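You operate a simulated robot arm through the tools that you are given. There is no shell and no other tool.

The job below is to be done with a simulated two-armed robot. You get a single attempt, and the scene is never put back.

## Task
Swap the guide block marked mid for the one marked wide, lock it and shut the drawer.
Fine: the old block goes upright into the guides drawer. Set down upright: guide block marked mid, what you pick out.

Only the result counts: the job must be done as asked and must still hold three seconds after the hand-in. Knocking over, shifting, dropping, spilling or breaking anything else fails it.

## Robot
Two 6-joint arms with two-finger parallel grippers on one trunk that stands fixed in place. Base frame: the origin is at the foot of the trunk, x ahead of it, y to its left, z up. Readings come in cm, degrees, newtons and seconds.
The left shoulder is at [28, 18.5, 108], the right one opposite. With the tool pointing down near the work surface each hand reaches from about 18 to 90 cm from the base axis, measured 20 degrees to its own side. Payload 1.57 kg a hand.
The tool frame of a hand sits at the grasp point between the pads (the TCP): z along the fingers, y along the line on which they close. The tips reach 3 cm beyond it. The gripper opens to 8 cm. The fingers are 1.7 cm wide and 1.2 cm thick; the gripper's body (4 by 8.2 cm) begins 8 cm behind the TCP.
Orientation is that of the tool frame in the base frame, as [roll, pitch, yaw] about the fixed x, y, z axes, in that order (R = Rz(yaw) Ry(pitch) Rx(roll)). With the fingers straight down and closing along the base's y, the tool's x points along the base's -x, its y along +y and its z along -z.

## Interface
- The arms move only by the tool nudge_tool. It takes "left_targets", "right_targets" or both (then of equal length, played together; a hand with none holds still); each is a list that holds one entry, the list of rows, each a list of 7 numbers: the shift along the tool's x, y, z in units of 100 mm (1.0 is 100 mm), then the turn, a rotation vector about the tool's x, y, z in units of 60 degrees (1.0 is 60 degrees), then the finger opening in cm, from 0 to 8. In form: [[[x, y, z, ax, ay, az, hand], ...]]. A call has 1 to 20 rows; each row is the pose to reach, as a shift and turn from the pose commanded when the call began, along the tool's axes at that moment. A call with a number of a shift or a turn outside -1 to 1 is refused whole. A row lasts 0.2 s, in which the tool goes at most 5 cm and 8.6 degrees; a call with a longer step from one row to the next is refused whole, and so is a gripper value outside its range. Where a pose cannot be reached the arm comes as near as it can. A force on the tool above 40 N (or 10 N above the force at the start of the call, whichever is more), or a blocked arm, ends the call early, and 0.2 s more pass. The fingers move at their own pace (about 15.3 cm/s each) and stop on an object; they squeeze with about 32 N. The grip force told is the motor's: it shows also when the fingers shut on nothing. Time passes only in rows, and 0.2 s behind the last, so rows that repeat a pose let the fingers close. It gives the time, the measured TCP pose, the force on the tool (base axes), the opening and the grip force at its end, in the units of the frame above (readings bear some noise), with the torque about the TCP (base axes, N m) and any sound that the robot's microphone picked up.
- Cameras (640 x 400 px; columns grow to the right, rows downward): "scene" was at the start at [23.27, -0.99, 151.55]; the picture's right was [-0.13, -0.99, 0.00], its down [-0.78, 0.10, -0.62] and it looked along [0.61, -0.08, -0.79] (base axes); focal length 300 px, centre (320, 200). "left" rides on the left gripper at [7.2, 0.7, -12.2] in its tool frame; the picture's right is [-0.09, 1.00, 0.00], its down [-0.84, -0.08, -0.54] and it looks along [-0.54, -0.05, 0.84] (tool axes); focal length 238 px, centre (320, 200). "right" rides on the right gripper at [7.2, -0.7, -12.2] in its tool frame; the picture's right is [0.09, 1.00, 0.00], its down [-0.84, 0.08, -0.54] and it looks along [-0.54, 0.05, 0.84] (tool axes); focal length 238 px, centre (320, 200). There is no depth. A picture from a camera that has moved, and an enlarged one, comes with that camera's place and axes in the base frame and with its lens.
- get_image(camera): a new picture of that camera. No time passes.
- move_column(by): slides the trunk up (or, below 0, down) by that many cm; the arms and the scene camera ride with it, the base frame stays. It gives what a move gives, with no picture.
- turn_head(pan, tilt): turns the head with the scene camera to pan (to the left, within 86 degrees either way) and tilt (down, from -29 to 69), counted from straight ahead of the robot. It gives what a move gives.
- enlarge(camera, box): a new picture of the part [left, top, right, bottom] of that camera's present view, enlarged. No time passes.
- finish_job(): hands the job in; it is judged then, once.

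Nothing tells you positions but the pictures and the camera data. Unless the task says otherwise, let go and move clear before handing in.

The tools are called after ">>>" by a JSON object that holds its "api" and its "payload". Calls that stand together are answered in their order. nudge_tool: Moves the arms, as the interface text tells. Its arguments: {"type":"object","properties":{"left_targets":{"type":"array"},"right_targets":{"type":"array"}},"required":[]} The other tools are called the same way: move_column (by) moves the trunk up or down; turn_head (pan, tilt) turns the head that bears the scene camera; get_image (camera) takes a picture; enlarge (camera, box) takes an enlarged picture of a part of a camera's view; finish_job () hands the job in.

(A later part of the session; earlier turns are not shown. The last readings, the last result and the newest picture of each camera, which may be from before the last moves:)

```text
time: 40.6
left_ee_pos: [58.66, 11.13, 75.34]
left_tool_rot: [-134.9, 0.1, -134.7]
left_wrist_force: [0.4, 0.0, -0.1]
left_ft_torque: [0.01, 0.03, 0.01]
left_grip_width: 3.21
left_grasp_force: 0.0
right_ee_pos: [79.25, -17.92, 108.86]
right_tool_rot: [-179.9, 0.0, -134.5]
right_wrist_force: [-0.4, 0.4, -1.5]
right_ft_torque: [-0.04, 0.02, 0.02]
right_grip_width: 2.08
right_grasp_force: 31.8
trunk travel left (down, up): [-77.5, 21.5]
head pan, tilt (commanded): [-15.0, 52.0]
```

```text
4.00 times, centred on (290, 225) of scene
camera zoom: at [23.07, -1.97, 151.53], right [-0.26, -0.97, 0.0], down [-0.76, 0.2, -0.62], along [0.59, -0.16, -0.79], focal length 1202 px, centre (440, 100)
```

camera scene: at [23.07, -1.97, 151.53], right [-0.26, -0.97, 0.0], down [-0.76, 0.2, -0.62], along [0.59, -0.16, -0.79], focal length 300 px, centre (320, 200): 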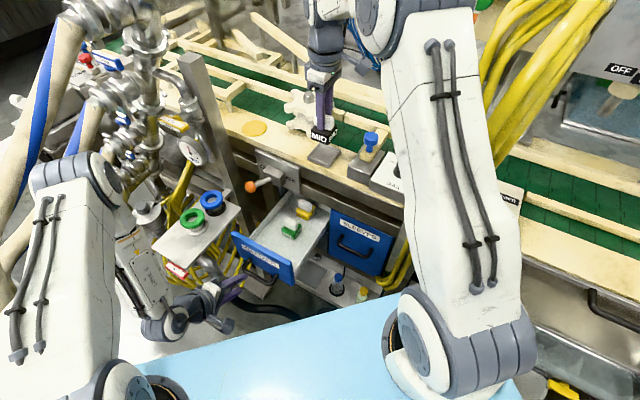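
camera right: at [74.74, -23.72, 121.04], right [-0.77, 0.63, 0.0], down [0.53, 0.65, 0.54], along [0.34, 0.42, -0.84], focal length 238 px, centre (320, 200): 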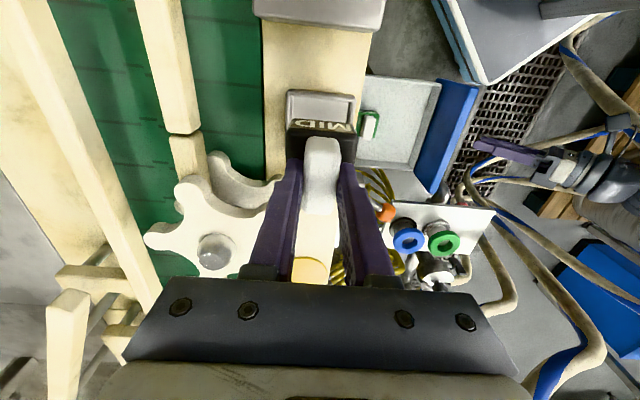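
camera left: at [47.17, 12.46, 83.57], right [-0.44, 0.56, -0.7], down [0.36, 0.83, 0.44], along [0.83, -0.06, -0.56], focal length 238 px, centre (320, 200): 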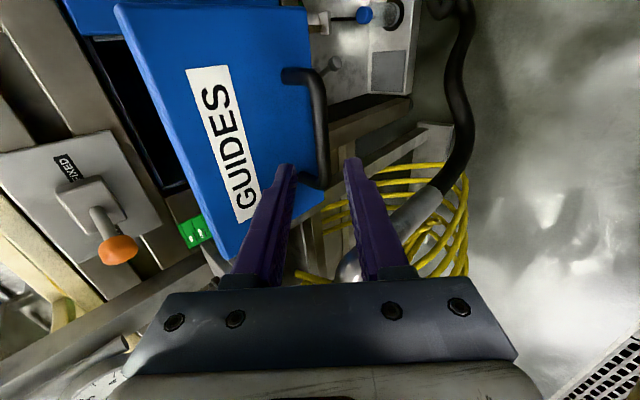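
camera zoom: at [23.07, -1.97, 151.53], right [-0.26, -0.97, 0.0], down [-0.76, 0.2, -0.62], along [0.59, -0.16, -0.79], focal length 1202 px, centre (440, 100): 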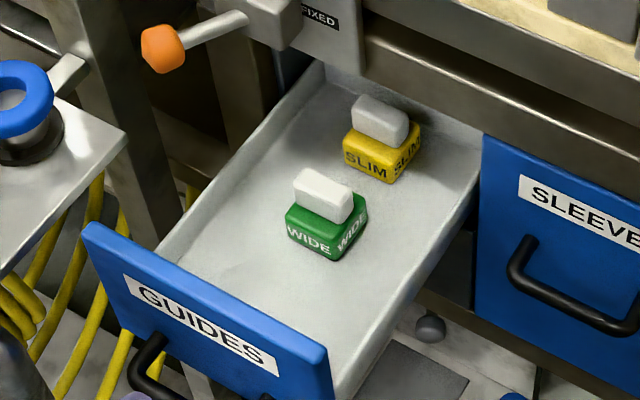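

The nest is a shallow tray about 6.8 cm outside, and there is clear drawer floor around [70.5,-1] in front of WIDE. I'll carry MID out over the drawer at a gentle pace.

>>> {"api": "nudge_tool", "payload": {"right_targets": [[[0, 0.06, 0, 0, 0, 0, 0], [0, 0.16, 0, 0, 0, 0, 0], [0, 0.28, 0, 0, 0, 0, 0], [-0.05, 0.4, 0, 0, 0, 0, 0], [-0.1, 0.52, 0, 0, 0, 0, 0], [-0.16, 0.64, 0, 0, 0, 0, 0], [-0.22, 0.76, 0, 0, 0, 0, 0], [-0.27, 0.86, 0, 0, 0, 0, 0], [-0.3, 0.93, 0, 0, 0, 0, 0]]]}}

>>> {"api": "nudge_tool", "payload": {"right_targets": [[[0, 0.06, 0, 0, 0, 0, 0], [-0.03, 0.16, 0, 0, 0, 0, 0], [-0.07, 0.28, 0, 0, 0, 0, 0], [-0.11, 0.4, 0, 0, 0, 0, 0], [-0.15, 0.52, 0, 0, 0, 0, 0], [-0.2, 0.64, 0, 0, 0, 0, 0], [-0.24, 0.76, 0, 0, 0, 0, 0], [-0.27, 0.84, 0, 0, 0, 0, 0], [-0.28, 0.87, 0, 0, 0, 0, 0]]]}}

>>> {"api": "get_image", "payload": {"camera": "scene"}}

>>> {"api": "get_image", "payload": {"camera": "right"}}

```text
time: 42.6
left_ee_pos: [58.68, 11.07, 75.44]
left_tool_rot: [-135.0, 0.0, -134.6]
left_wrist_force: [0.3, -0.2, -0.4]
left_ft_torque: [-0.03, -0.01, 0.0]
left_grip_width: 3.2
left_grasp_force: 0.0
right_ee_pos: [74.87, -9.26, 108.84]
right_tool_rot: [-179.9, 0.1, -134.6]
right_wrist_force: [0.0, 0.3, -1.0]
right_ft_torque: [0.01, 0.02, -0.02]
right_grip_width: 2.13
right_grasp_force: 32.2
trunk travel left (down, up): [-77.5, 21.5]
head pan, tilt (commanded): [-15.0, 52.0]
```

```text
time: 44.6
left_ee_pos: [58.61, 11.14, 75.35]
left_tool_rot: [-135.1, 0.0, -134.7]
left_wrist_force: [-0.3, -0.6, 0.5]
left_ft_torque: [0.02, 0.01, 0.02]
left_grip_width: 3.19
left_grasp_force: 0.0
right_ee_pos: [70.48, -1.32, 108.93]
right_tool_rot: [180.0, 0.0, -134.6]
right_wrist_force: [-0.2, 1.1, -0.8]
right_ft_torque: [0.0, 0.0, -0.02]
right_grip_width: 2.08
right_grasp_force: 31.8
trunk travel left (down, up): [-77.5, 21.5]
head pan, tilt (commanded): [-15.0, 52.0]
```

```text
taken
camera scene: at [23.07, -1.97, 151.53], right [-0.26, -0.97, 0.0], down [-0.76, 0.2, -0.62], along [0.59, -0.16, -0.79], focal length 300 px, centre (320, 200)
```

scene: 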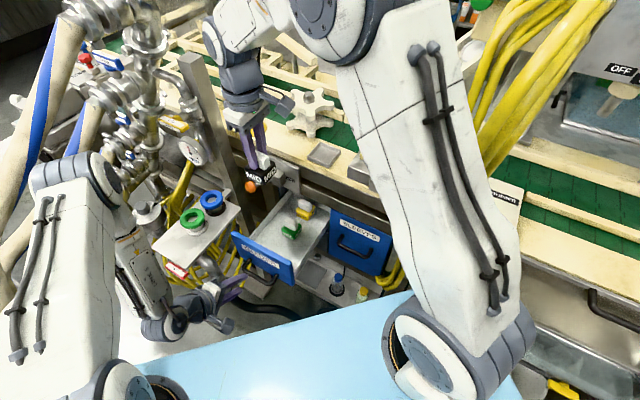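

```text
taken
camera right: at [65.89, -6.94, 121.08], right [-0.77, 0.63, 0.0], down [0.53, 0.65, 0.54], along [0.34, 0.42, -0.84], focal length 238 px, centre (320, 200)
```

right: 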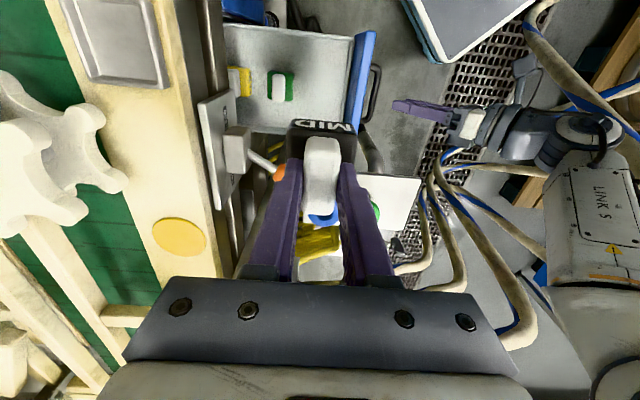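

MID is over the drawer. I'll enlarge to check alignment with the drawer walls before descending.

>>> {"api": "enlarge", "payload": {"camera": "right", "box": [200, 0, 420, 180]}}

>>> {"api": "enlarge", "payload": {"camera": "scene", "box": [210, 100, 350, 280]}}

```text
2.22 times, centred on (310, 90) of right
camera zoom: at [65.89, -6.94, 121.08], right [-0.77, 0.63, 0.0], down [0.53, 0.65, 0.54], along [0.34, 0.42, -0.84], focal length 530 px, centre (342, 444)
```

zoom: 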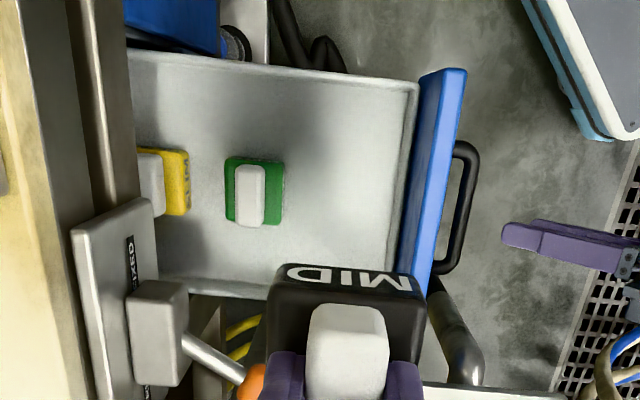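

```text
2.22 times, centred on (280, 190) of scene
camera zoom: at [23.07, -1.97, 151.53], right [-0.26, -0.97, 0.0], down [-0.76, 0.2, -0.62], along [0.59, -0.16, -0.79], focal length 668 px, centre (409, 222)
```

zoom: 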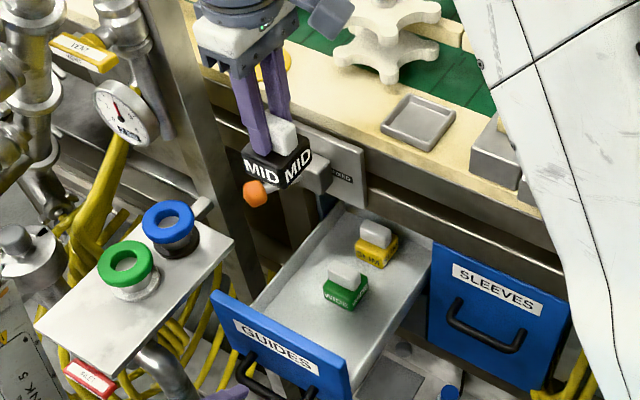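

The landing spot projects to mid-floor with 2–3 cm of clearance to WIDE and the front wall. I'll descend straight down.

>>> {"api": "nudge_tool", "payload": {"right_targets": [[[0, 0, 0.06, 0, 0, 0, 0], [0, 0, 0.18, 0, 0, 0, 0], [0, 0, 0.32, 0, 0, 0, 0], [0, 0, 0.46, 0, 0, 0, 0], [0, 0, 0.6, 0, 0, 0, 0], [0, 0, 0.74, 0, 0, 0, 0], [0, 0, 0.88, 0, 0, 0, 0], [0, 0, 1.0, 0, 0, 0, 0]]]}}

>>> {"api": "nudge_tool", "payload": {"right_targets": [[[0, 0, 0.06, 0, 0, 0, 0], [0, 0, 0.18, 0, 0, 0, 0], [0, 0, 0.32, 0, 0, 0, 0], [0, 0, 0.46, 0, 0, 0, 0], [0, 0, 0.6, 0, 0, 0, 0], [0, 0, 0.74, 0, 0, 0, 0], [0, 0, 0.88, 0, 0, 0, 0], [0, 0, 1.0, 0, 0, 0, 0]]]}}

>>> {"api": "get_image", "payload": {"camera": "scene"}}

>>> {"api": "get_image", "payload": {"camera": "right"}}

```text
time: 46.4
left_ee_pos: [58.67, 11.13, 75.55]
left_tool_rot: [-135.0, 0.1, -134.8]
left_wrist_force: [-0.6, 0.2, 0.0]
left_ft_torque: [-0.01, 0.0, -0.01]
left_grip_width: 3.2
left_grasp_force: 0.0
right_ee_pos: [70.46, -1.23, 98.98]
right_tool_rot: [180.0, -0.1, -134.6]
right_wrist_force: [0.2, -0.1, -0.9]
right_ft_torque: [0.01, 0.01, -0.01]
right_grip_width: 2.1
right_grasp_force: 31.7
trunk travel left (down, up): [-77.5, 21.5]
head pan, tilt (commanded): [-15.0, 52.0]
```

```text
time: 48.2
left_ee_pos: [58.51, 11.18, 75.3]
left_tool_rot: [-135.1, -0.1, -134.7]
left_wrist_force: [0.7, -0.1, 0.8]
left_ft_torque: [0.0, 0.04, -0.01]
left_grip_width: 3.21
left_grasp_force: 0.0
right_ee_pos: [70.49, -1.26, 88.96]
right_tool_rot: [180.0, -0.1, -134.6]
right_wrist_force: [-0.5, 0.2, -1.9]
right_ft_torque: [0.05, -0.01, -0.02]
right_grip_width: 2.1
right_grasp_force: 32.0
trunk travel left (down, up): [-77.5, 21.5]
head pan, tilt (commanded): [-15.0, 52.0]
```

```text
taken
camera scene: at [23.07, -1.97, 151.54], right [-0.26, -0.97, 0.0], down [-0.76, 0.2, -0.62], along [0.59, -0.16, -0.79], focal length 300 px, centre (320, 200)
```

scene: 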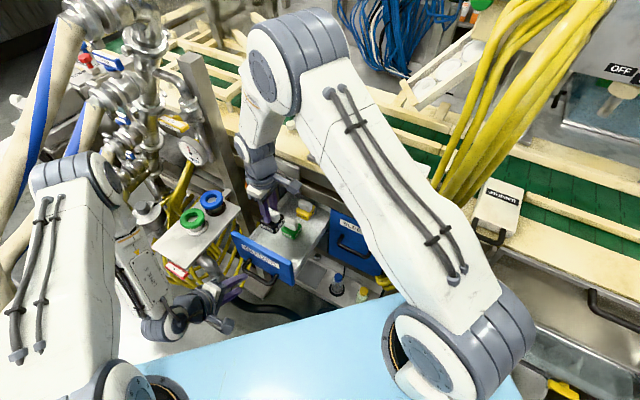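

```text
taken
camera right: at [65.88, -6.99, 101.04], right [-0.77, 0.63, 0.0], down [0.53, 0.65, 0.54], along [0.34, 0.42, -0.84], focal length 238 px, centre (320, 200)
```

right: 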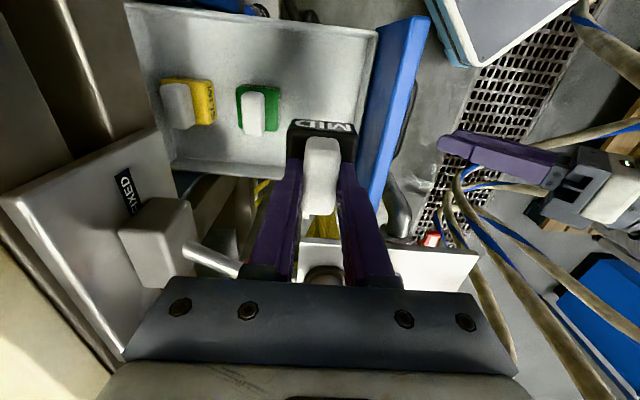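

>>> {"api": "nudge_tool", "payload": {"right_targets": [[[0, 0, 0.06, 0, 0, 0, 0], [0, 0, 0.18, 0, 0, 0, 0], [0, 0, 0.32, 0, 0, 0, 0], [0, 0, 0.46, 0, 0, 0, 0], [0, 0, 0.6, 0, 0, 0, 0], [0, 0, 0.74, 0, 0, 0, 0], [0, 0, 0.88, 0, 0, 0, 0], [0, 0, 1.0, 0, 0, 0, 0]]]}}

>>> {"api": "get_image", "payload": {"camera": "right"}}

>>> {"api": "enlarge", "payload": {"camera": "scene", "box": [210, 130, 350, 280]}}

```text
time: 50.0
left_ee_pos: [58.64, 11.17, 75.31]
left_tool_rot: [-135.0, 0.1, -134.7]
left_wrist_force: [-0.3, 0.1, -0.1]
left_ft_torque: [-0.02, 0.02, 0.02]
left_grip_width: 3.21
left_grasp_force: 0.0
right_ee_pos: [70.45, -1.17, 79.0]
right_tool_rot: [-180.0, 0.0, -134.6]
right_wrist_force: [0.6, -0.5, -0.5]
right_ft_torque: [-0.03, -0.03, 0.01]
right_grip_width: 2.1
right_grasp_force: 32.2
trunk travel left (down, up): [-77.5, 21.5]
head pan, tilt (commanded): [-15.0, 52.0]
```

```text
taken
camera right: at [65.86, -6.84, 91.11], right [-0.77, 0.63, 0.0], down [0.53, 0.65, 0.54], along [0.34, 0.42, -0.84], focal length 238 px, centre (320, 200)
```

right: 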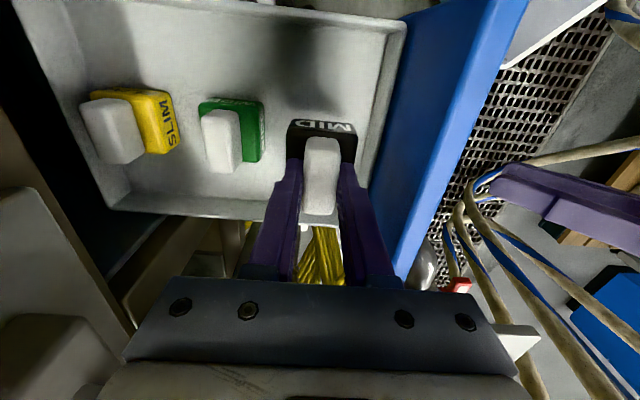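

```text
2.67 times, centred on (280, 205) of scene
camera zoom: at [23.07, -1.97, 151.54], right [-0.26, -0.97, 0.0], down [-0.76, 0.2, -0.62], along [0.59, -0.16, -0.79], focal length 801 px, centre (427, 187)
```

zoom: 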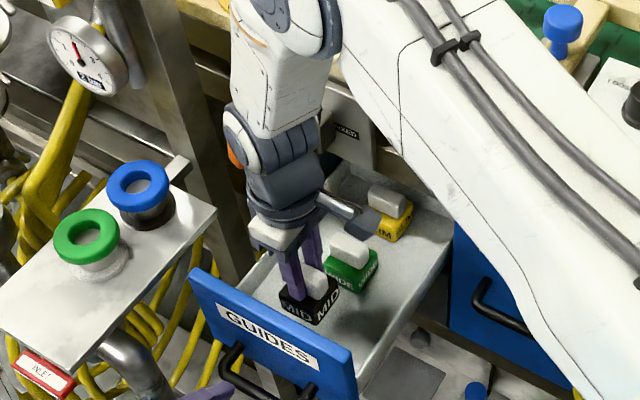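

MID is between WIDE and the front wall, about 5 cm above the floor. I'll lower to just above the expected contact height.

>>> {"api": "nudge_tool", "payload": {"right_targets": [[[0, 0, 0.1, 0, 0, 0, 0], [0, 0, 0.2, 0, 0, 0, 0], [0, 0, 0.3, 0, 0, 0, 0], [0, 0, 0.38, 0, 0, 0, 0], [0, 0, 0.43, 0, 0, 0, 0]]]}}

>>> {"api": "enlarge", "payload": {"camera": "scene", "box": [250, 170, 350, 270]}}

```text
time: 51.2
left_ee_pos: [58.62, 11.19, 75.43]
left_tool_rot: [-135.0, 0.0, -134.7]
left_wrist_force: [-0.5, -0.4, 0.0]
left_ft_torque: [-0.06, -0.01, -0.04]
left_grip_width: 3.22
left_grasp_force: 0.1
right_ee_pos: [70.53, -1.25, 74.59]
right_tool_rot: [180.0, 0.0, -134.5]
right_wrist_force: [0.4, -0.3, -1.6]
right_ft_torque: [0.02, -0.02, -0.01]
right_grip_width: 2.08
right_grasp_force: 32.2
trunk travel left (down, up): [-77.5, 21.5]
head pan, tilt (commanded): [-15.0, 52.0]
```

```text
4.00 times, centred on (300, 220) of scene
camera zoom: at [23.07, -1.97, 151.54], right [-0.26, -0.97, 0.0], down [-0.76, 0.2, -0.62], along [0.59, -0.16, -0.79], focal length 1202 px, centre (400, 120)
```

zoom: 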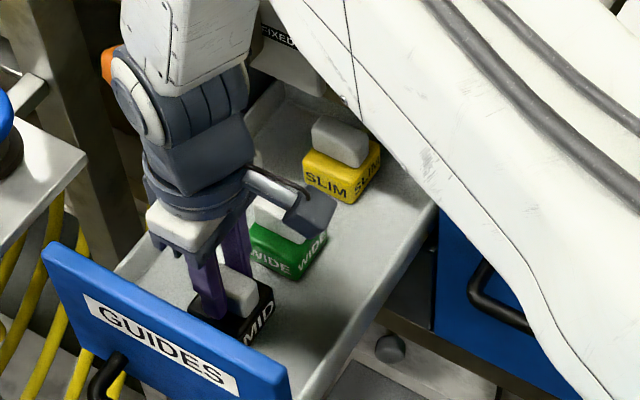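

>>> {"api": "nudge_tool", "payload": {"right_targets": [[[0, 0, 0.02, 0, 0, 0, 0], [0, 0, 0.04, 0, 0, 0, 0]]]}}

>>> {"api": "nudge_tool", "payload": {"right_targets": [[[0, 0, 0.015, 0, 0, 0, 0], [0, 0, 0.03, 0, 0, 0, 0]]]}}

```text
time: 51.8
left_ee_pos: [58.64, 11.18, 75.43]
left_tool_rot: [-134.9, -0.1, -134.7]
left_wrist_force: [0.2, 0.1, 0.3]
left_ft_torque: [0.0, -0.03, 0.0]
left_grip_width: 3.22
left_grasp_force: 0.1
right_ee_pos: [70.63, -1.3, 74.1]
right_tool_rot: [-180.0, 0.0, -134.6]
right_wrist_force: [0.5, 0.4, -1.3]
right_ft_torque: [0.02, 0.0, 0.01]
right_grip_width: 2.11
right_grasp_force: 31.8
trunk travel left (down, up): [-77.5, 21.5]
head pan, tilt (commanded): [-15.0, 52.0]
```

```text
time: 52.4
left_ee_pos: [58.63, 11.15, 75.47]
left_tool_rot: [-134.9, 0.0, -134.7]
left_wrist_force: [0.6, -0.3, 0.6]
left_ft_torque: [-0.01, 0.02, -0.03]
left_grip_width: 3.22
left_grasp_force: 0.1
right_ee_pos: [70.54, -1.2, 74.05]
right_tool_rot: [-180.0, 0.2, -134.5]
right_wrist_force: [-2.7, -2.1, 24.8]
right_ft_torque: [-0.02, 0.17, 0.02]
right_grip_width: 2.15
right_grasp_force: 31.5
trunk travel left (down, up): [-77.5, 21.5]
head pan, tilt (commanded): [-15.0, 52.0]
```

MID touches the drawer floor at TCP z≈74.05. I'll relieve the press slightly, open, and rise off it.

>>> {"api": "nudge_tool", "payload": {"right_targets": [[[0, 0, -0.02, 0, 0, 0, 0], [0, 0, -0.02, 0, 0, 0, 2.6], [0, 0, -0.02, 0, 0, 0, 3.6], [0, 0, -0.02, 0, 0, 0, 4.2], [0, 0, -0.02, 0, 0, 0, 4.2]]]}}

>>> {"api": "get_image", "payload": {"camera": "right"}}

```text
time: 53.6
left_ee_pos: [58.65, 11.17, 75.43]
left_tool_rot: [-135.0, 0.1, -134.7]
left_wrist_force: [0.3, 0.5, -0.8]
left_ft_torque: [-0.01, 0.01, -0.01]
left_grip_width: 3.21
left_grasp_force: 0.0
right_ee_pos: [70.62, -1.26, 74.08]
right_tool_rot: [-180.0, 0.0, -134.5]
right_wrist_force: [0.1, -0.4, 0.2]
right_ft_torque: [-0.01, 0.01, -0.02]
right_grip_width: 4.17
right_grasp_force: 0.0
trunk travel left (down, up): [-77.5, 21.5]
head pan, tilt (commanded): [-15.0, 52.0]
```

```text
taken
camera right: at [65.95, -6.95, 86.2], right [-0.77, 0.63, 0.0], down [0.53, 0.65, 0.54], along [0.34, 0.42, -0.84], focal length 238 px, centre (320, 200)
```

right: 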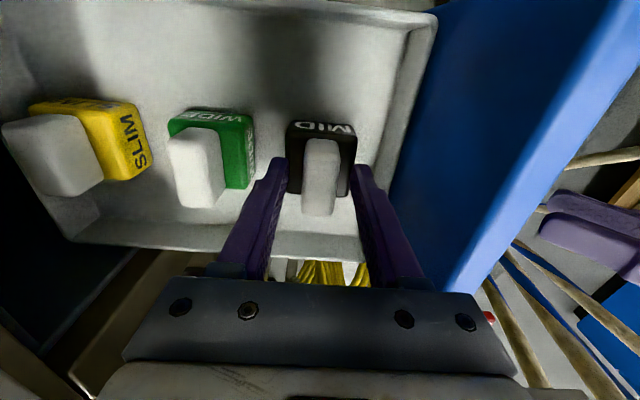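

MID stands upright on the drawer floor. Before rising I'll enlarge to measure WIDE relative to MID.

>>> {"api": "enlarge", "payload": {"camera": "right", "box": [150, 90, 390, 240]}}

>>> {"api": "nudge_tool", "payload": {"right_targets": [[[0, 0, -0.1, 0, 0, 0, 4.2], [0, 0, -0.3, 0, 0, 0, 4.2], [0, 0, -0.6, 0, 0, 0, 4.2], [0, 0, -0.9, 0, 0, 0, 4.2]]]}}

>>> {"api": "get_image", "payload": {"camera": "right"}}

>>> {"api": "enlarge", "payload": {"camera": "right", "box": [60, 60, 400, 240]}}

```text
2.67 times, centred on (270, 165) of right
camera zoom: at [65.95, -6.95, 86.2], right [-0.77, 0.63, 0.0], down [0.53, 0.65, 0.54], along [0.34, 0.42, -0.84], focal length 636 px, centre (453, 293)
```

zoom: 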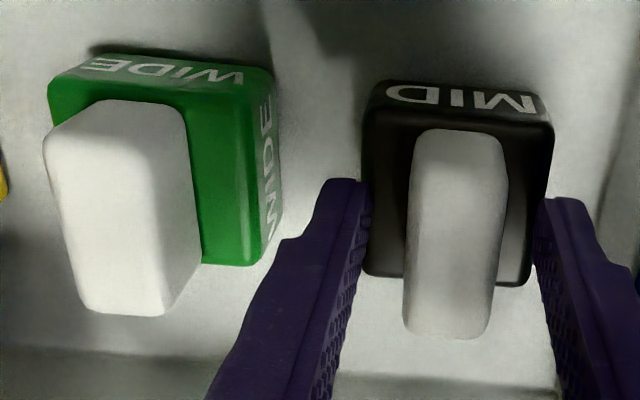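

```text
time: 54.6
left_ee_pos: [58.61, 11.24, 75.41]
left_tool_rot: [-135.0, 0.0, -134.7]
left_wrist_force: [-0.2, -0.5, -0.2]
left_ft_torque: [0.02, -0.01, -0.01]
left_grip_width: 3.2
left_grasp_force: 0.0
right_ee_pos: [70.64, -1.28, 83.16]
right_tool_rot: [179.9, 0.1, -134.6]
right_wrist_force: [-0.4, -0.2, -0.2]
right_ft_torque: [0.03, 0.07, 0.0]
right_grip_width: 4.21
right_grasp_force: 0.0
trunk travel left (down, up): [-77.5, 21.5]
head pan, tilt (commanded): [-15.0, 52.0]
```

```text
taken
camera right: at [65.93, -6.99, 95.37], right [-0.77, 0.63, 0.0], down [0.53, 0.65, 0.54], along [0.34, 0.42, -0.84], focal length 238 px, centre (320, 200)
```

right: 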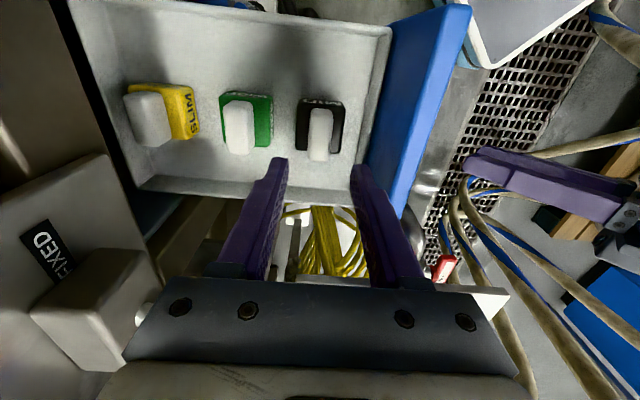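

```text
1.88 times, centred on (230, 150) of right
camera zoom: at [65.93, -6.99, 95.37], right [-0.77, 0.63, 0.0], down [0.53, 0.65, 0.54], along [0.34, 0.42, -0.84], focal length 449 px, centre (489, 294)
```

zoom: 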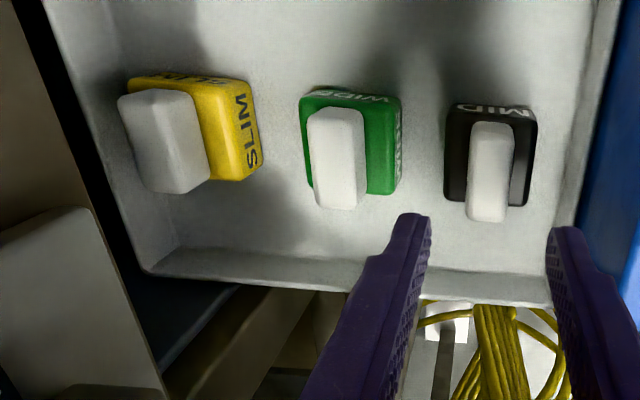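

MID is upright and steady. WIDE's knob centre works out to about [76.4,-6.85], 8 cm inward along the drawer, so I'll shift over it at this height.

>>> {"api": "nudge_tool", "payload": {"right_targets": [[[0, -0.15, 0, 0, 0, 0, 4.6], [0.01, -0.35, 0, 0, 0, 0, 5], [0.01, -0.55, 0, 0, 0, 0, 5], [0.01, -0.72, 0, 0, 0, 0, 5], [0.01, -0.8, 0, 0, 0, 0, 5]]]}}

>>> {"api": "get_image", "payload": {"camera": "right"}}

>>> {"api": "enlarge", "payload": {"camera": "scene", "box": [240, 130, 360, 250]}}

```text
time: 55.8
left_ee_pos: [58.59, 11.11, 75.46]
left_tool_rot: [-135.0, 0.0, -134.7]
left_wrist_force: [-0.4, -0.3, -0.1]
left_ft_torque: [0.01, 0.0, 0.01]
left_grip_width: 3.2
left_grasp_force: 0.1
right_ee_pos: [76.25, -6.84, 83.04]
right_tool_rot: [-180.0, 0.1, -134.7]
right_wrist_force: [0.2, -0.8, 0.6]
right_ft_torque: [0.01, 0.0, -0.04]
right_grip_width: 5.0
right_grasp_force: 0.1
trunk travel left (down, up): [-77.5, 21.5]
head pan, tilt (commanded): [-15.0, 52.0]
```

```text
taken
camera right: at [71.63, -12.6, 95.24], right [-0.77, 0.63, 0.0], down [0.53, 0.65, 0.54], along [0.34, 0.42, -0.84], focal length 238 px, centre (320, 200)
```

right: 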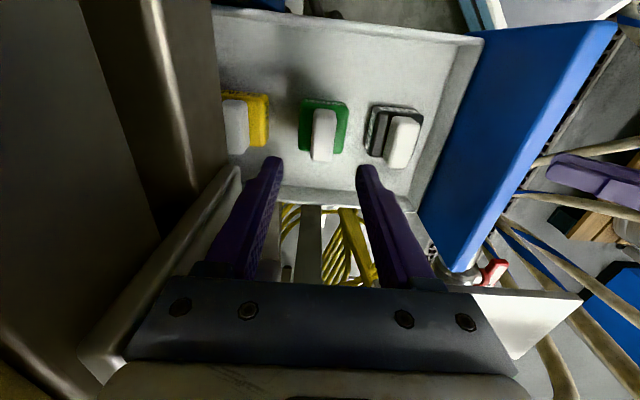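

```text
3.33 times, centred on (300, 190) of scene
camera zoom: at [23.07, -1.97, 151.54], right [-0.26, -0.97, 0.0], down [-0.76, 0.2, -0.62], along [0.59, -0.16, -0.79], focal length 1001 px, centre (387, 233)
```

zoom: 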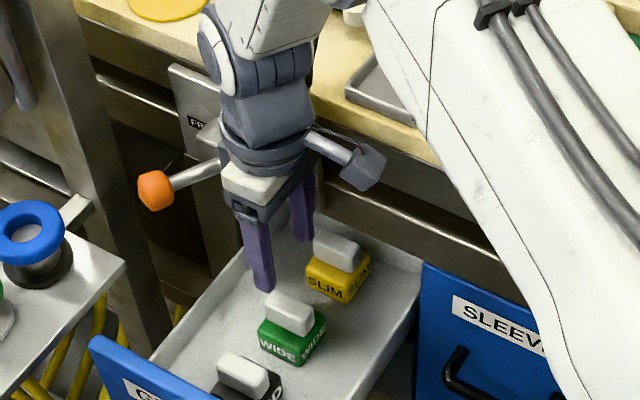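

>>> {"api": "enlarge", "payload": {"camera": "right", "box": [220, 70, 440, 220]}}

```text
2.67 times, centred on (330, 145) of right
camera zoom: at [71.63, -12.6, 95.24], right [-0.77, 0.63, 0.0], down [0.53, 0.65, 0.54], along [0.34, 0.42, -0.84], focal length 636 px, centre (293, 347)
```

zoom: 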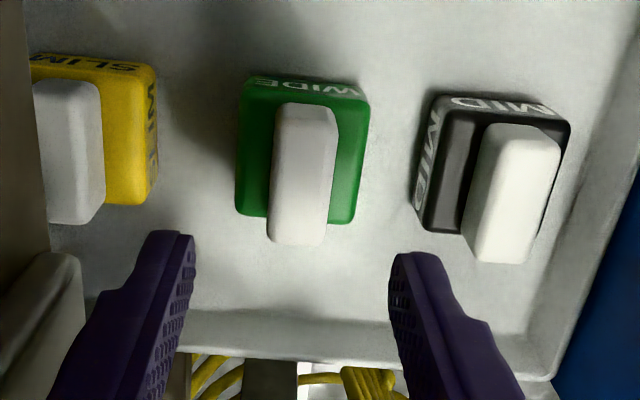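

The tool is within 0.3 cm of WIDE's knob centre and well aligned in yaw. I'll correct and lower most of the way.

>>> {"api": "nudge_tool", "payload": {"right_targets": [[[-0.01, 0.015, 0.15, 0, 0, 0, 5], [-0.015, 0.018, 0.3, 0, 0, 0, 5], [-0.015, 0.018, 0.45, 0, 0, 0, 5], [-0.015, 0.018, 0.6, 0, 0, 0, 5], [-0.015, 0.018, 0.7, 0, 0, 0, 5]]]}}

>>> {"api": "get_image", "payload": {"camera": "right"}}

>>> {"api": "enlarge", "payload": {"camera": "scene", "box": [240, 130, 360, 250]}}

```text
time: 57.0
left_ee_pos: [58.63, 11.16, 75.46]
left_tool_rot: [-135.0, 0.0, -134.7]
left_wrist_force: [-0.2, -0.8, 0.3]
left_ft_torque: [0.04, 0.02, 0.02]
left_grip_width: 3.19
left_grasp_force: 0.1
right_ee_pos: [76.21, -6.64, 76.19]
right_tool_rot: [-179.9, 0.0, -134.6]
right_wrist_force: [0.0, 0.2, 0.4]
right_ft_torque: [0.01, 0.0, 0.0]
right_grip_width: 5.02
right_grasp_force: 0.0
trunk travel left (down, up): [-77.5, 21.5]
head pan, tilt (commanded): [-15.0, 52.0]
```

```text
taken
camera right: at [71.65, -12.39, 88.26], right [-0.77, 0.63, 0.0], down [0.53, 0.65, 0.54], along [0.34, 0.42, -0.84], focal length 238 px, centre (320, 200)
```

right: 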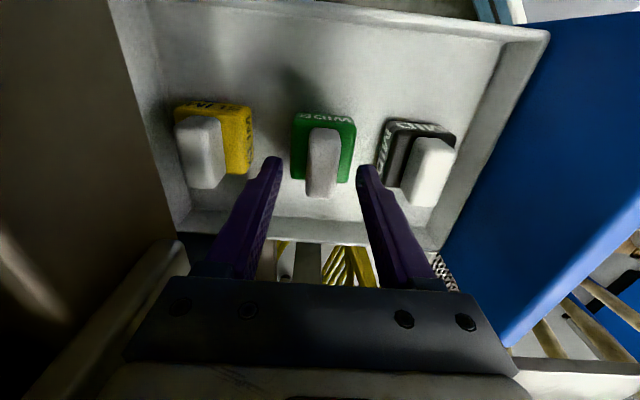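

```text
3.33 times, centred on (300, 190) of scene
camera zoom: at [23.07, -1.97, 151.54], right [-0.26, -0.97, 0.0], down [-0.76, 0.2, -0.62], along [0.59, -0.16, -0.79], focal length 1001 px, centre (387, 233)
```

zoom: 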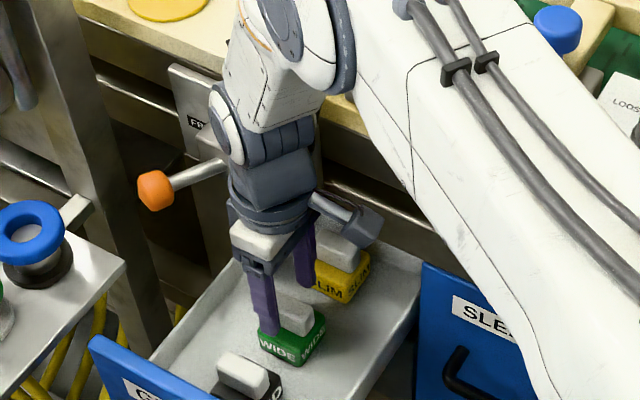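

Clear of SLIM and the lever plate. I'll lower the last 2 cm and close on WIDE's knob.

>>> {"api": "nudge_tool", "payload": {"right_targets": [[[0, 0, 0.06, 0, 0, 0, 4.6], [0, 0, 0.12, 0, 0, 0, 4.6], [0, 0, 0.17, 0, 0, 0, 4.6], [0, 0, 0.205, 0, 0, 0, 4.6], [0, 0, 0.205, 0, 0, 0, 4.6]]]}}

>>> {"api": "enlarge", "payload": {"camera": "right", "box": [220, 90, 440, 240]}}

```text
time: 58.2
left_ee_pos: [58.56, 11.19, 75.47]
left_tool_rot: [-135.0, 0.0, -134.7]
left_wrist_force: [0.7, -0.6, 0.0]
left_ft_torque: [0.01, 0.0, 0.02]
left_grip_width: 3.19
left_grasp_force: 0.0
right_ee_pos: [76.24, -6.75, 73.96]
right_tool_rot: [-179.9, 0.0, -134.6]
right_wrist_force: [-0.5, -0.2, 0.0]
right_ft_torque: [0.04, 0.04, 0.04]
right_grip_width: 4.59
right_grasp_force: 0.0
trunk travel left (down, up): [-77.5, 21.5]
head pan, tilt (commanded): [-15.0, 52.0]
```

```text
2.67 times, centred on (330, 165) of right
camera zoom: at [71.66, -12.4, 86.24], right [-0.77, 0.63, 0.0], down [0.53, 0.65, 0.54], along [0.34, 0.42, -0.84], focal length 636 px, centre (293, 293)
```

zoom: 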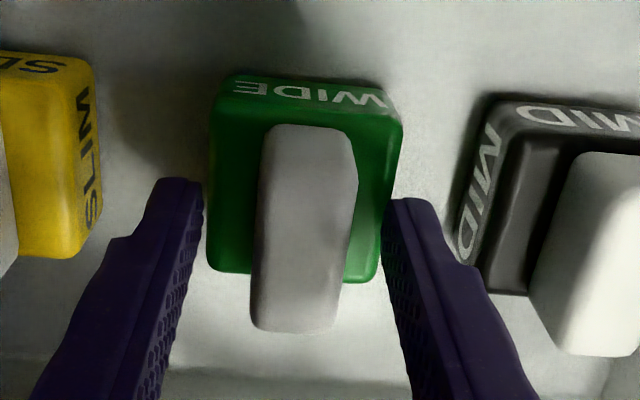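

>>> {"api": "nudge_tool", "payload": {"right_targets": [[[0, 0, 0, 0, 0, 0, 3.4], [0, 0, 0, 0, 0, 0, 2.4], [0, 0, 0, 0, 0, 0, 1.2], [0, 0, 0, 0, 0, 0, 0], [0, 0, 0, 0, 0, 0, 0]]]}}

>>> {"api": "nudge_tool", "payload": {"right_targets": [[[0, 0, -0.02, 0, 0, 0, 0], [0, 0, -0.04, 0, 0, 0, 0], [0, 0, -0.06, 0, 0, 0, 0], [0, 0, -0.08, 0, 0, 0, 0], [0, 0, -0.1, 0, 0, 0, 0]]]}}

>>> {"api": "enlarge", "payload": {"camera": "right", "box": [220, 90, 440, 240]}}

```text
time: 59.4
left_ee_pos: [58.62, 11.18, 75.38]
left_tool_rot: [-135.0, 0.0, -134.8]
left_wrist_force: [-0.9, 0.2, -0.1]
left_ft_torque: [0.03, 0.0, -0.01]
left_grip_width: 3.21
left_grasp_force: 0.0
right_ee_pos: [76.33, -6.67, 74.0]
right_tool_rot: [-180.0, 0.1, -134.6]
right_wrist_force: [-0.4, 0.7, -0.4]
right_ft_torque: [-0.01, 0.0, 0.02]
right_grip_width: 2.1
right_grasp_force: 32.0
trunk travel left (down, up): [-77.5, 21.5]
head pan, tilt (commanded): [-15.0, 52.0]
```

```text
time: 60.6
left_ee_pos: [58.65, 11.22, 75.38]
left_tool_rot: [-135.0, 0.1, -134.6]
left_wrist_force: [0.5, 0.1, 0.5]
left_ft_torque: [0.02, -0.02, 0.02]
left_grip_width: 3.21
left_grasp_force: 0.1
right_ee_pos: [76.29, -6.76, 75.03]
right_tool_rot: [-180.0, 0.1, -134.6]
right_wrist_force: [0.4, 0.5, -0.5]
right_ft_torque: [0.03, 0.0, -0.01]
right_grip_width: 2.1
right_grasp_force: 31.5
trunk travel left (down, up): [-77.5, 21.5]
head pan, tilt (commanded): [-15.0, 52.0]
```

```text
2.67 times, centred on (330, 165) of right
camera zoom: at [71.55, -12.43, 87.21], right [-0.77, 0.63, 0.0], down [0.53, 0.65, 0.54], along [0.34, 0.42, -0.84], focal length 636 px, centre (293, 293)
```

zoom: 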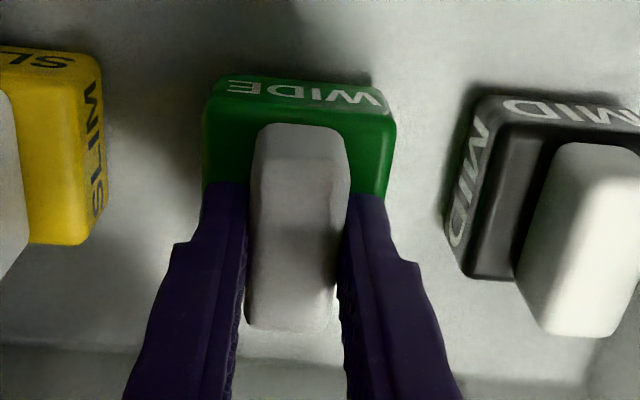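

WIDE lifts cleanly. I'll raise it straight up past the table edge at a gentle pace.

>>> {"api": "nudge_tool", "payload": {"right_targets": [[[0, 0, -0.06, 0, 0, 0, 0], [0, 0, -0.16, 0, 0, 0, 0], [0, 0, -0.28, 0, 0, 0, 0], [0, 0, -0.4, 0, 0, 0, 0], [0, 0, -0.52, 0, 0, 0, 0], [0, 0, -0.64, 0, 0, 0, 0], [0, 0, -0.76, 0, 0, 0, 0], [0, 0, -0.88, 0, 0, 0, 0], [0, 0, -1.0, 0, 0, 0, 0]]]}}

>>> {"api": "nudge_tool", "payload": {"right_targets": [[[0, 0, -0.06, 0, 0, 0, 0], [0, 0, -0.16, 0, 0, 0, 0], [0, 0, -0.28, 0, 0, 0, 0], [0, 0, -0.4, 0, 0, 0, 0], [0, 0, -0.52, 0, 0, 0, 0], [0, 0, -0.64, 0, 0, 0, 0], [0, 0, -0.76, 0, 0, 0, 0], [0, 0, -0.88, 0, 0, 0, 0], [0, 0, -1.0, 0, 0, 0, 0]]]}}

>>> {"api": "get_image", "payload": {"camera": "right"}}

>>> {"api": "get_image", "payload": {"camera": "scene"}}

```text
time: 62.6
left_ee_pos: [58.68, 11.09, 75.3]
left_tool_rot: [-135.0, -0.1, -134.7]
left_wrist_force: [0.1, -0.3, -0.3]
left_ft_torque: [0.02, 0.02, 0.0]
left_grip_width: 3.17
left_grasp_force: 0.1
right_ee_pos: [76.12, -6.71, 85.08]
right_tool_rot: [179.9, 0.0, -134.6]
right_wrist_force: [0.9, 0.1, -1.2]
right_ft_torque: [-0.01, 0.02, 0.0]
right_grip_width: 2.1
right_grasp_force: 31.5
trunk travel left (down, up): [-77.5, 21.5]
head pan, tilt (commanded): [-15.0, 52.0]
```

```text
time: 64.6
left_ee_pos: [58.69, 11.09, 75.38]
left_tool_rot: [-135.0, 0.1, -134.7]
left_wrist_force: [1.1, 0.6, -0.3]
left_ft_torque: [0.01, 0.03, 0.01]
left_grip_width: 3.21
left_grasp_force: 0.0
right_ee_pos: [76.21, -6.76, 95.03]
right_tool_rot: [-180.0, 0.0, -134.6]
right_wrist_force: [0.8, -0.2, -0.3]
right_ft_torque: [0.01, 0.03, 0.0]
right_grip_width: 2.09
right_grasp_force: 31.9
trunk travel left (down, up): [-77.5, 21.5]
head pan, tilt (commanded): [-15.0, 52.0]
```

```text
taken
camera right: at [71.59, -12.41, 107.28], right [-0.77, 0.63, 0.0], down [0.53, 0.65, 0.54], along [0.34, 0.42, -0.84], focal length 238 px, centre (320, 200)
```

right: 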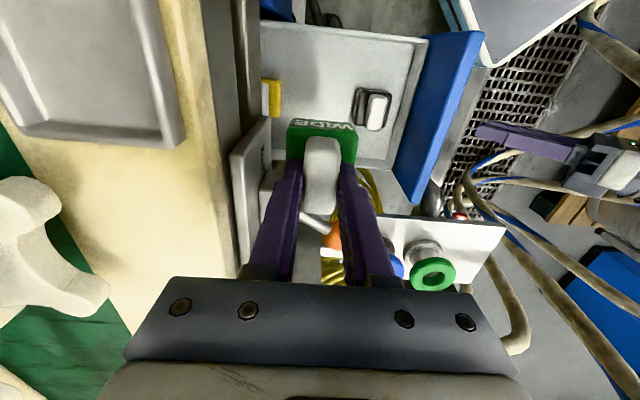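

```text
taken
camera scene: at [23.08, -1.97, 151.53], right [-0.26, -0.97, 0.0], down [-0.76, 0.2, -0.62], along [0.59, -0.16, -0.79], focal length 300 px, centre (320, 200)
```

scene: 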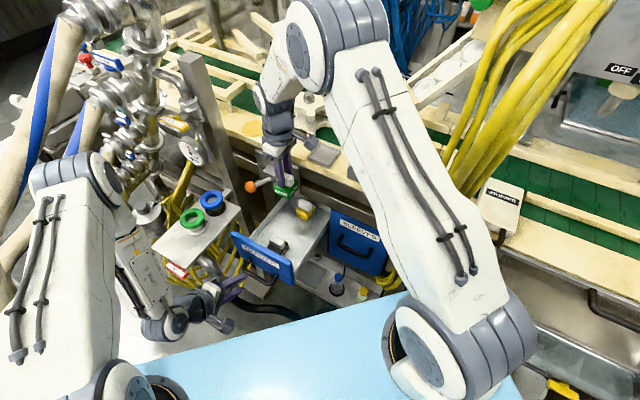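

>>> {"api": "nudge_tool", "payload": {"right_targets": [[[0, 0, -0.06, 0, 0, 0, 0], [0, 0, -0.16, 0, 0, 0, 0], [0, 0, -0.28, 0, 0, 0, 0], [0, 0, -0.4, 0, 0, 0, 0], [0, 0, -0.52, 0, 0, 0, 0], [0, 0, -0.64, 0, 0, 0, 0], [0, 0, -0.76, 0, 0, 0, 0], [0, 0, -0.88, 0, 0, 0, 0], [0, 0, -1.0, 0, 0, 0, 0]]]}}

>>> {"api": "nudge_tool", "payload": {"right_targets": [[[0, 0, -0.06, 0, 0, 0, 0], [0, 0, -0.16, 0, 0, 0, 0], [0, 0, -0.26, 0, 0, 0, 0], [0, 0, -0.36, 0, 0, 0, 0], [0, 0, -0.4, 0, 0, 0, 0]]]}}

>>> {"api": "get_image", "payload": {"camera": "right"}}

```text
time: 66.6
left_ee_pos: [58.57, 11.15, 75.32]
left_tool_rot: [-135.0, 0.1, -134.7]
left_wrist_force: [-0.6, -0.4, -0.8]
left_ft_torque: [-0.01, 0.0, 0.01]
left_grip_width: 3.22
left_grasp_force: 0.1
right_ee_pos: [76.12, -6.7, 105.08]
right_tool_rot: [180.0, 0.0, -134.6]
right_wrist_force: [0.6, 0.5, -1.5]
right_ft_torque: [0.01, 0.02, 0.0]
right_grip_width: 2.09
right_grasp_force: 31.9
trunk travel left (down, up): [-77.5, 21.5]
head pan, tilt (commanded): [-15.0, 52.0]
```

```text
time: 67.8
left_ee_pos: [58.57, 11.14, 75.38]
left_tool_rot: [-135.0, 0.1, -134.7]
left_wrist_force: [0.3, -0.5, 0.1]
left_ft_torque: [-0.01, -0.01, 0.03]
left_grip_width: 3.2
left_grasp_force: 0.1
right_ee_pos: [76.08, -6.65, 109.06]
right_tool_rot: [180.0, 0.0, -134.6]
right_wrist_force: [0.5, 0.1, 0.1]
right_ft_torque: [0.0, -0.03, 0.03]
right_grip_width: 2.11
right_grasp_force: 32.3
trunk travel left (down, up): [-77.5, 21.5]
head pan, tilt (commanded): [-15.0, 52.0]
```

```text
taken
camera right: at [71.56, -12.37, 121.25], right [-0.77, 0.63, 0.0], down [0.53, 0.65, 0.54], along [0.34, 0.42, -0.84], focal length 238 px, centre (320, 200)
```

right: 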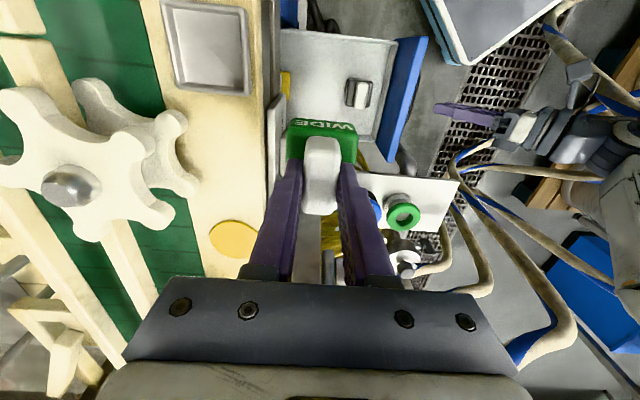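

The empty nest is fully visible from here. I'll enlarge it to compute its centre precisely.

>>> {"api": "enlarge", "payload": {"camera": "right", "box": [140, 0, 280, 110]}}

>>> {"api": "enlarge", "payload": {"camera": "scene", "box": [285, 120, 365, 180]}}

```text
3.64 times, centred on (210, 55) of right
camera zoom: at [71.56, -12.37, 121.25], right [-0.77, 0.63, 0.0], down [0.53, 0.65, 0.54], along [0.34, 0.42, -0.84], focal length 867 px, centre (720, 727)
```

zoom: 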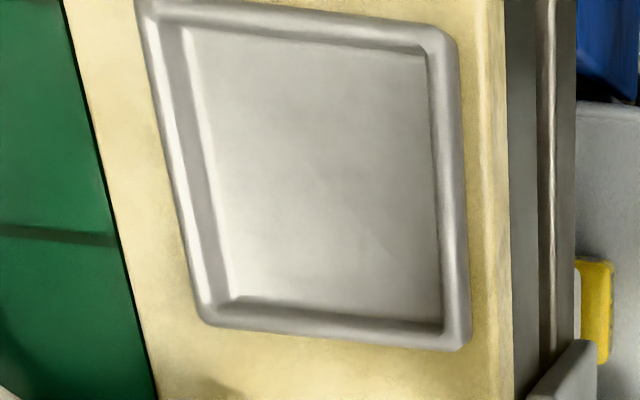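

```text
6.67 times, centred on (325, 150) of scene
camera zoom: at [23.07, -1.97, 151.53], right [-0.26, -0.97, 0.0], down [-0.76, 0.2, -0.62], along [0.59, -0.16, -0.79], focal length 2002 px, centre (287, 533)
```

zoom: 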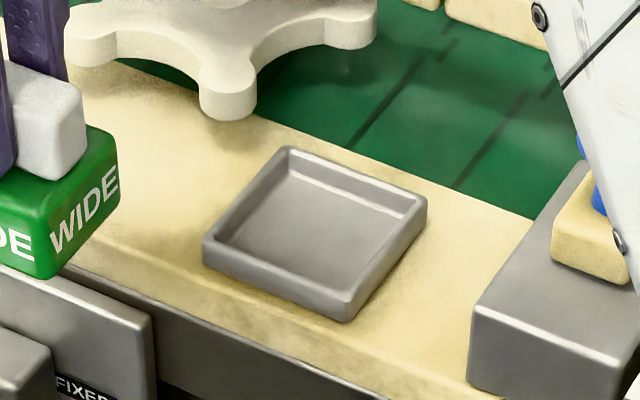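

The nest's inner floor centre works out to about [79.4,-18.33], 5.6 cm square, aligned with the tool to within 1°. I'll carry WIDE over it, moving right first and then inward.

>>> {"api": "nudge_tool", "payload": {"right_targets": [[[0.06, 0, 0, 0, 0, 0, 0], [0.16, -0.04, 0, 0, 0, 0, 0], [0.28, -0.1, 0, 0, 0, 0, 0], [0.4, -0.18, 0, 0, 0, 0, 0], [0.5, -0.28, 0, 0, 0, 0, 0], [0.57, -0.39, 0, 0, 0, 0, 0], [0.6, -0.5, 0, 0, 0, 0, 0], [0.6, -0.56, 0, 0, 0, 0, 0]]]}}

>>> {"api": "nudge_tool", "payload": {"right_targets": [[[0, -0.06, 0, 0, 0, 0, 0], [0, -0.16, 0, 0, 0, 0, 0], [0, -0.27, 0, 0, 0, 0, 0], [0, -0.38, 0, 0, 0, 0, 0], [0, -0.46, 0, 0, 0, 0, 0], [0, -0.497, 0, 0, 0, 0, 0], [0, -0.497, 0, 0, 0, 0, 0]]]}}

>>> {"api": "get_image", "payload": {"camera": "right"}}

>>> {"api": "enlarge", "payload": {"camera": "scene", "box": [275, 85, 385, 175]}}

```text
time: 69.6
left_ee_pos: [58.72, 11.11, 75.37]
left_tool_rot: [-135.0, 0.0, -134.7]
left_wrist_force: [-0.1, 0.2, 0.4]
left_ft_torque: [-0.01, 0.02, -0.02]
left_grip_width: 3.22
left_grasp_force: 0.1
right_ee_pos: [75.87, -14.85, 109.0]
right_tool_rot: [180.0, -0.1, -134.7]
right_wrist_force: [0.2, -1.0, -0.6]
right_ft_torque: [0.0, 0.0, 0.0]
right_grip_width: 2.1
right_grasp_force: 32.2
trunk travel left (down, up): [-77.5, 21.5]
head pan, tilt (commanded): [-15.0, 52.0]
```

```text
time: 71.2
left_ee_pos: [58.63, 11.16, 75.46]
left_tool_rot: [-135.1, 0.0, -134.6]
left_wrist_force: [-0.1, -0.7, 0.1]
left_ft_torque: [-0.01, 0.03, 0.01]
left_grip_width: 3.18
left_grasp_force: 0.1
right_ee_pos: [79.56, -18.65, 109.08]
right_tool_rot: [179.9, 0.1, -134.7]
right_wrist_force: [0.7, -0.3, 0.4]
right_ft_torque: [0.03, 0.0, 0.0]
right_grip_width: 2.1
right_grasp_force: 32.6
trunk travel left (down, up): [-77.5, 21.5]
head pan, tilt (commanded): [-15.0, 52.0]
```

```text
taken
camera right: at [74.92, -24.2, 121.23], right [-0.77, 0.63, 0.0], down [0.53, 0.65, 0.54], along [0.34, 0.42, -0.84], focal length 238 px, centre (320, 200)
```

right: 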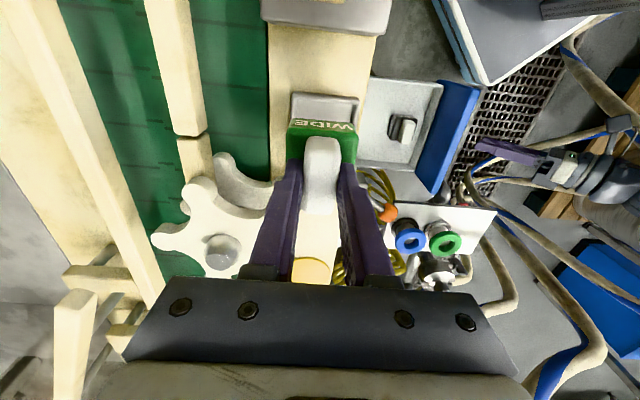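

```text
4.44 times, centred on (330, 130) of scene
camera zoom: at [23.08, -1.98, 151.53], right [-0.26, -0.97, 0.0], down [-0.76, 0.2, -0.62], along [0.59, -0.16, -0.79], focal length 1335 px, centre (276, 511)
```

zoom: 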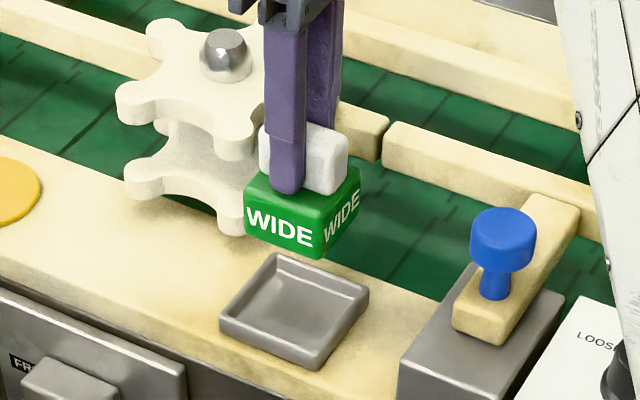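

>>> {"api": "enlarge", "payload": {"camera": "right", "box": [260, 70, 380, 170]}}

>>> {"api": "enlarge", "payload": {"camera": "scene", "box": [310, 110, 380, 180]}}

```text
4.00 times, centred on (320, 120) of right
camera zoom: at [74.92, -24.2, 121.23], right [-0.77, 0.63, 0.0], down [0.53, 0.65, 0.54], along [0.34, 0.42, -0.84], focal length 953 px, centre (320, 520)
```

zoom: 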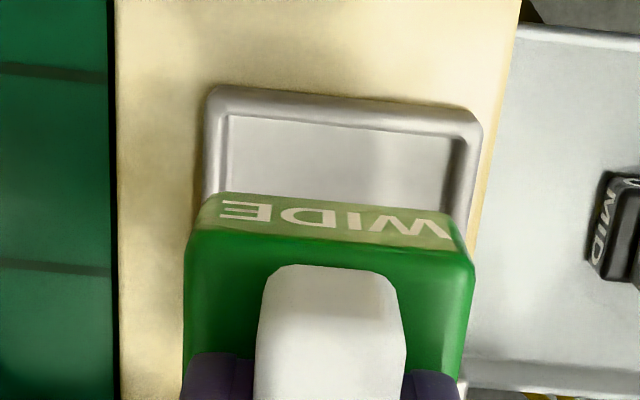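

```text
5.71 times, centred on (345, 145) of scene
camera zoom: at [23.08, -1.98, 151.53], right [-0.26, -0.97, 0.0], down [-0.76, 0.2, -0.62], along [0.59, -0.16, -0.79], focal length 1716 px, centre (177, 514)
```

zoom: 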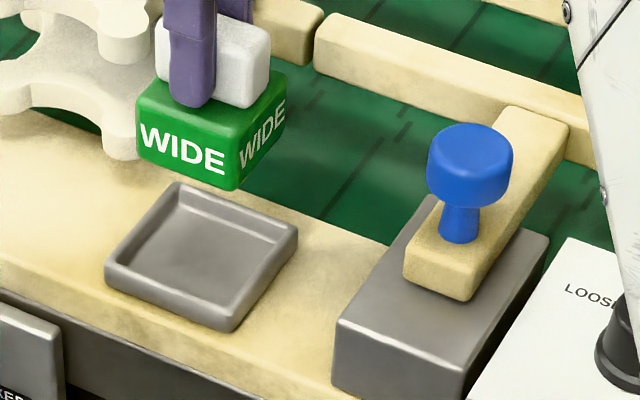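

The nest centre is 0.3 cm toward the front of the tool's centre. I'll correct that and lower to just above the rim.

>>> {"api": "nudge_tool", "payload": {"right_targets": [[[-0.006, 0.015, 0, 0, 0, 0, 0], [-0.012, 0.03, 0.05, 0, 0, 0, 0], [-0.012, 0.03, 0.14, 0, 0, 0, 0], [-0.012, 0.03, 0.24, 0, 0, 0, 0], [-0.012, 0.03, 0.34, 0, 0, 0, 0], [-0.012, 0.03, 0.42, 0, 0, 0, 0], [-0.012, 0.03, 0.46, 0, 0, 0, 0]]]}}

>>> {"api": "enlarge", "payload": {"camera": "right", "box": [250, 60, 400, 190]}}

>>> {"api": "enlarge", "payload": {"camera": "scene", "box": [310, 110, 380, 180]}}

```text
time: 72.8
left_ee_pos: [58.75, 11.12, 75.43]
left_tool_rot: [-135.1, 0.0, -134.7]
left_wrist_force: [0.9, -0.1, -0.2]
left_ft_torque: [0.0, -0.02, 0.02]
left_grip_width: 3.18
left_grasp_force: 0.0
right_ee_pos: [79.48, -18.24, 104.25]
right_tool_rot: [-180.0, -0.1, -134.6]
right_wrist_force: [-0.7, 0.1, -0.2]
right_ft_torque: [0.01, -0.01, 0.0]
right_grip_width: 2.08
right_grasp_force: 32.2
trunk travel left (down, up): [-77.5, 21.5]
head pan, tilt (commanded): [-15.0, 52.0]
```

```text
3.08 times, centred on (325, 125) of right
camera zoom: at [74.78, -23.8, 116.57], right [-0.77, 0.63, 0.0], down [0.53, 0.65, 0.54], along [0.34, 0.42, -0.84], focal length 733 px, centre (305, 431)
```

zoom: 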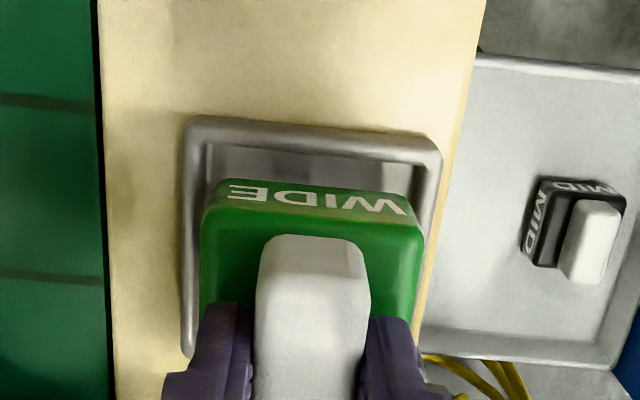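

```text
5.71 times, centred on (345, 145) of scene
camera zoom: at [23.07, -1.97, 151.53], right [-0.26, -0.97, 0.0], down [-0.76, 0.2, -0.62], along [0.59, -0.16, -0.79], focal length 1716 px, centre (177, 514)
```

zoom: 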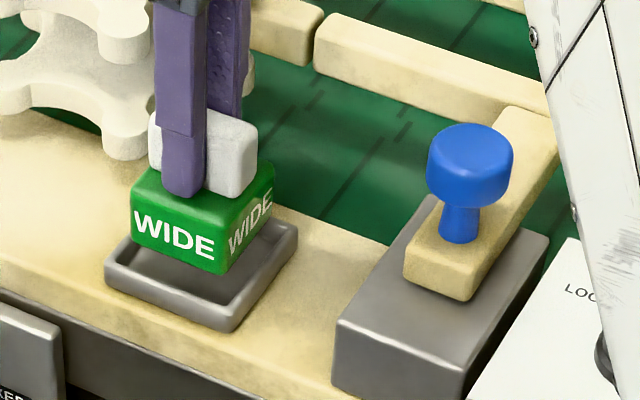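

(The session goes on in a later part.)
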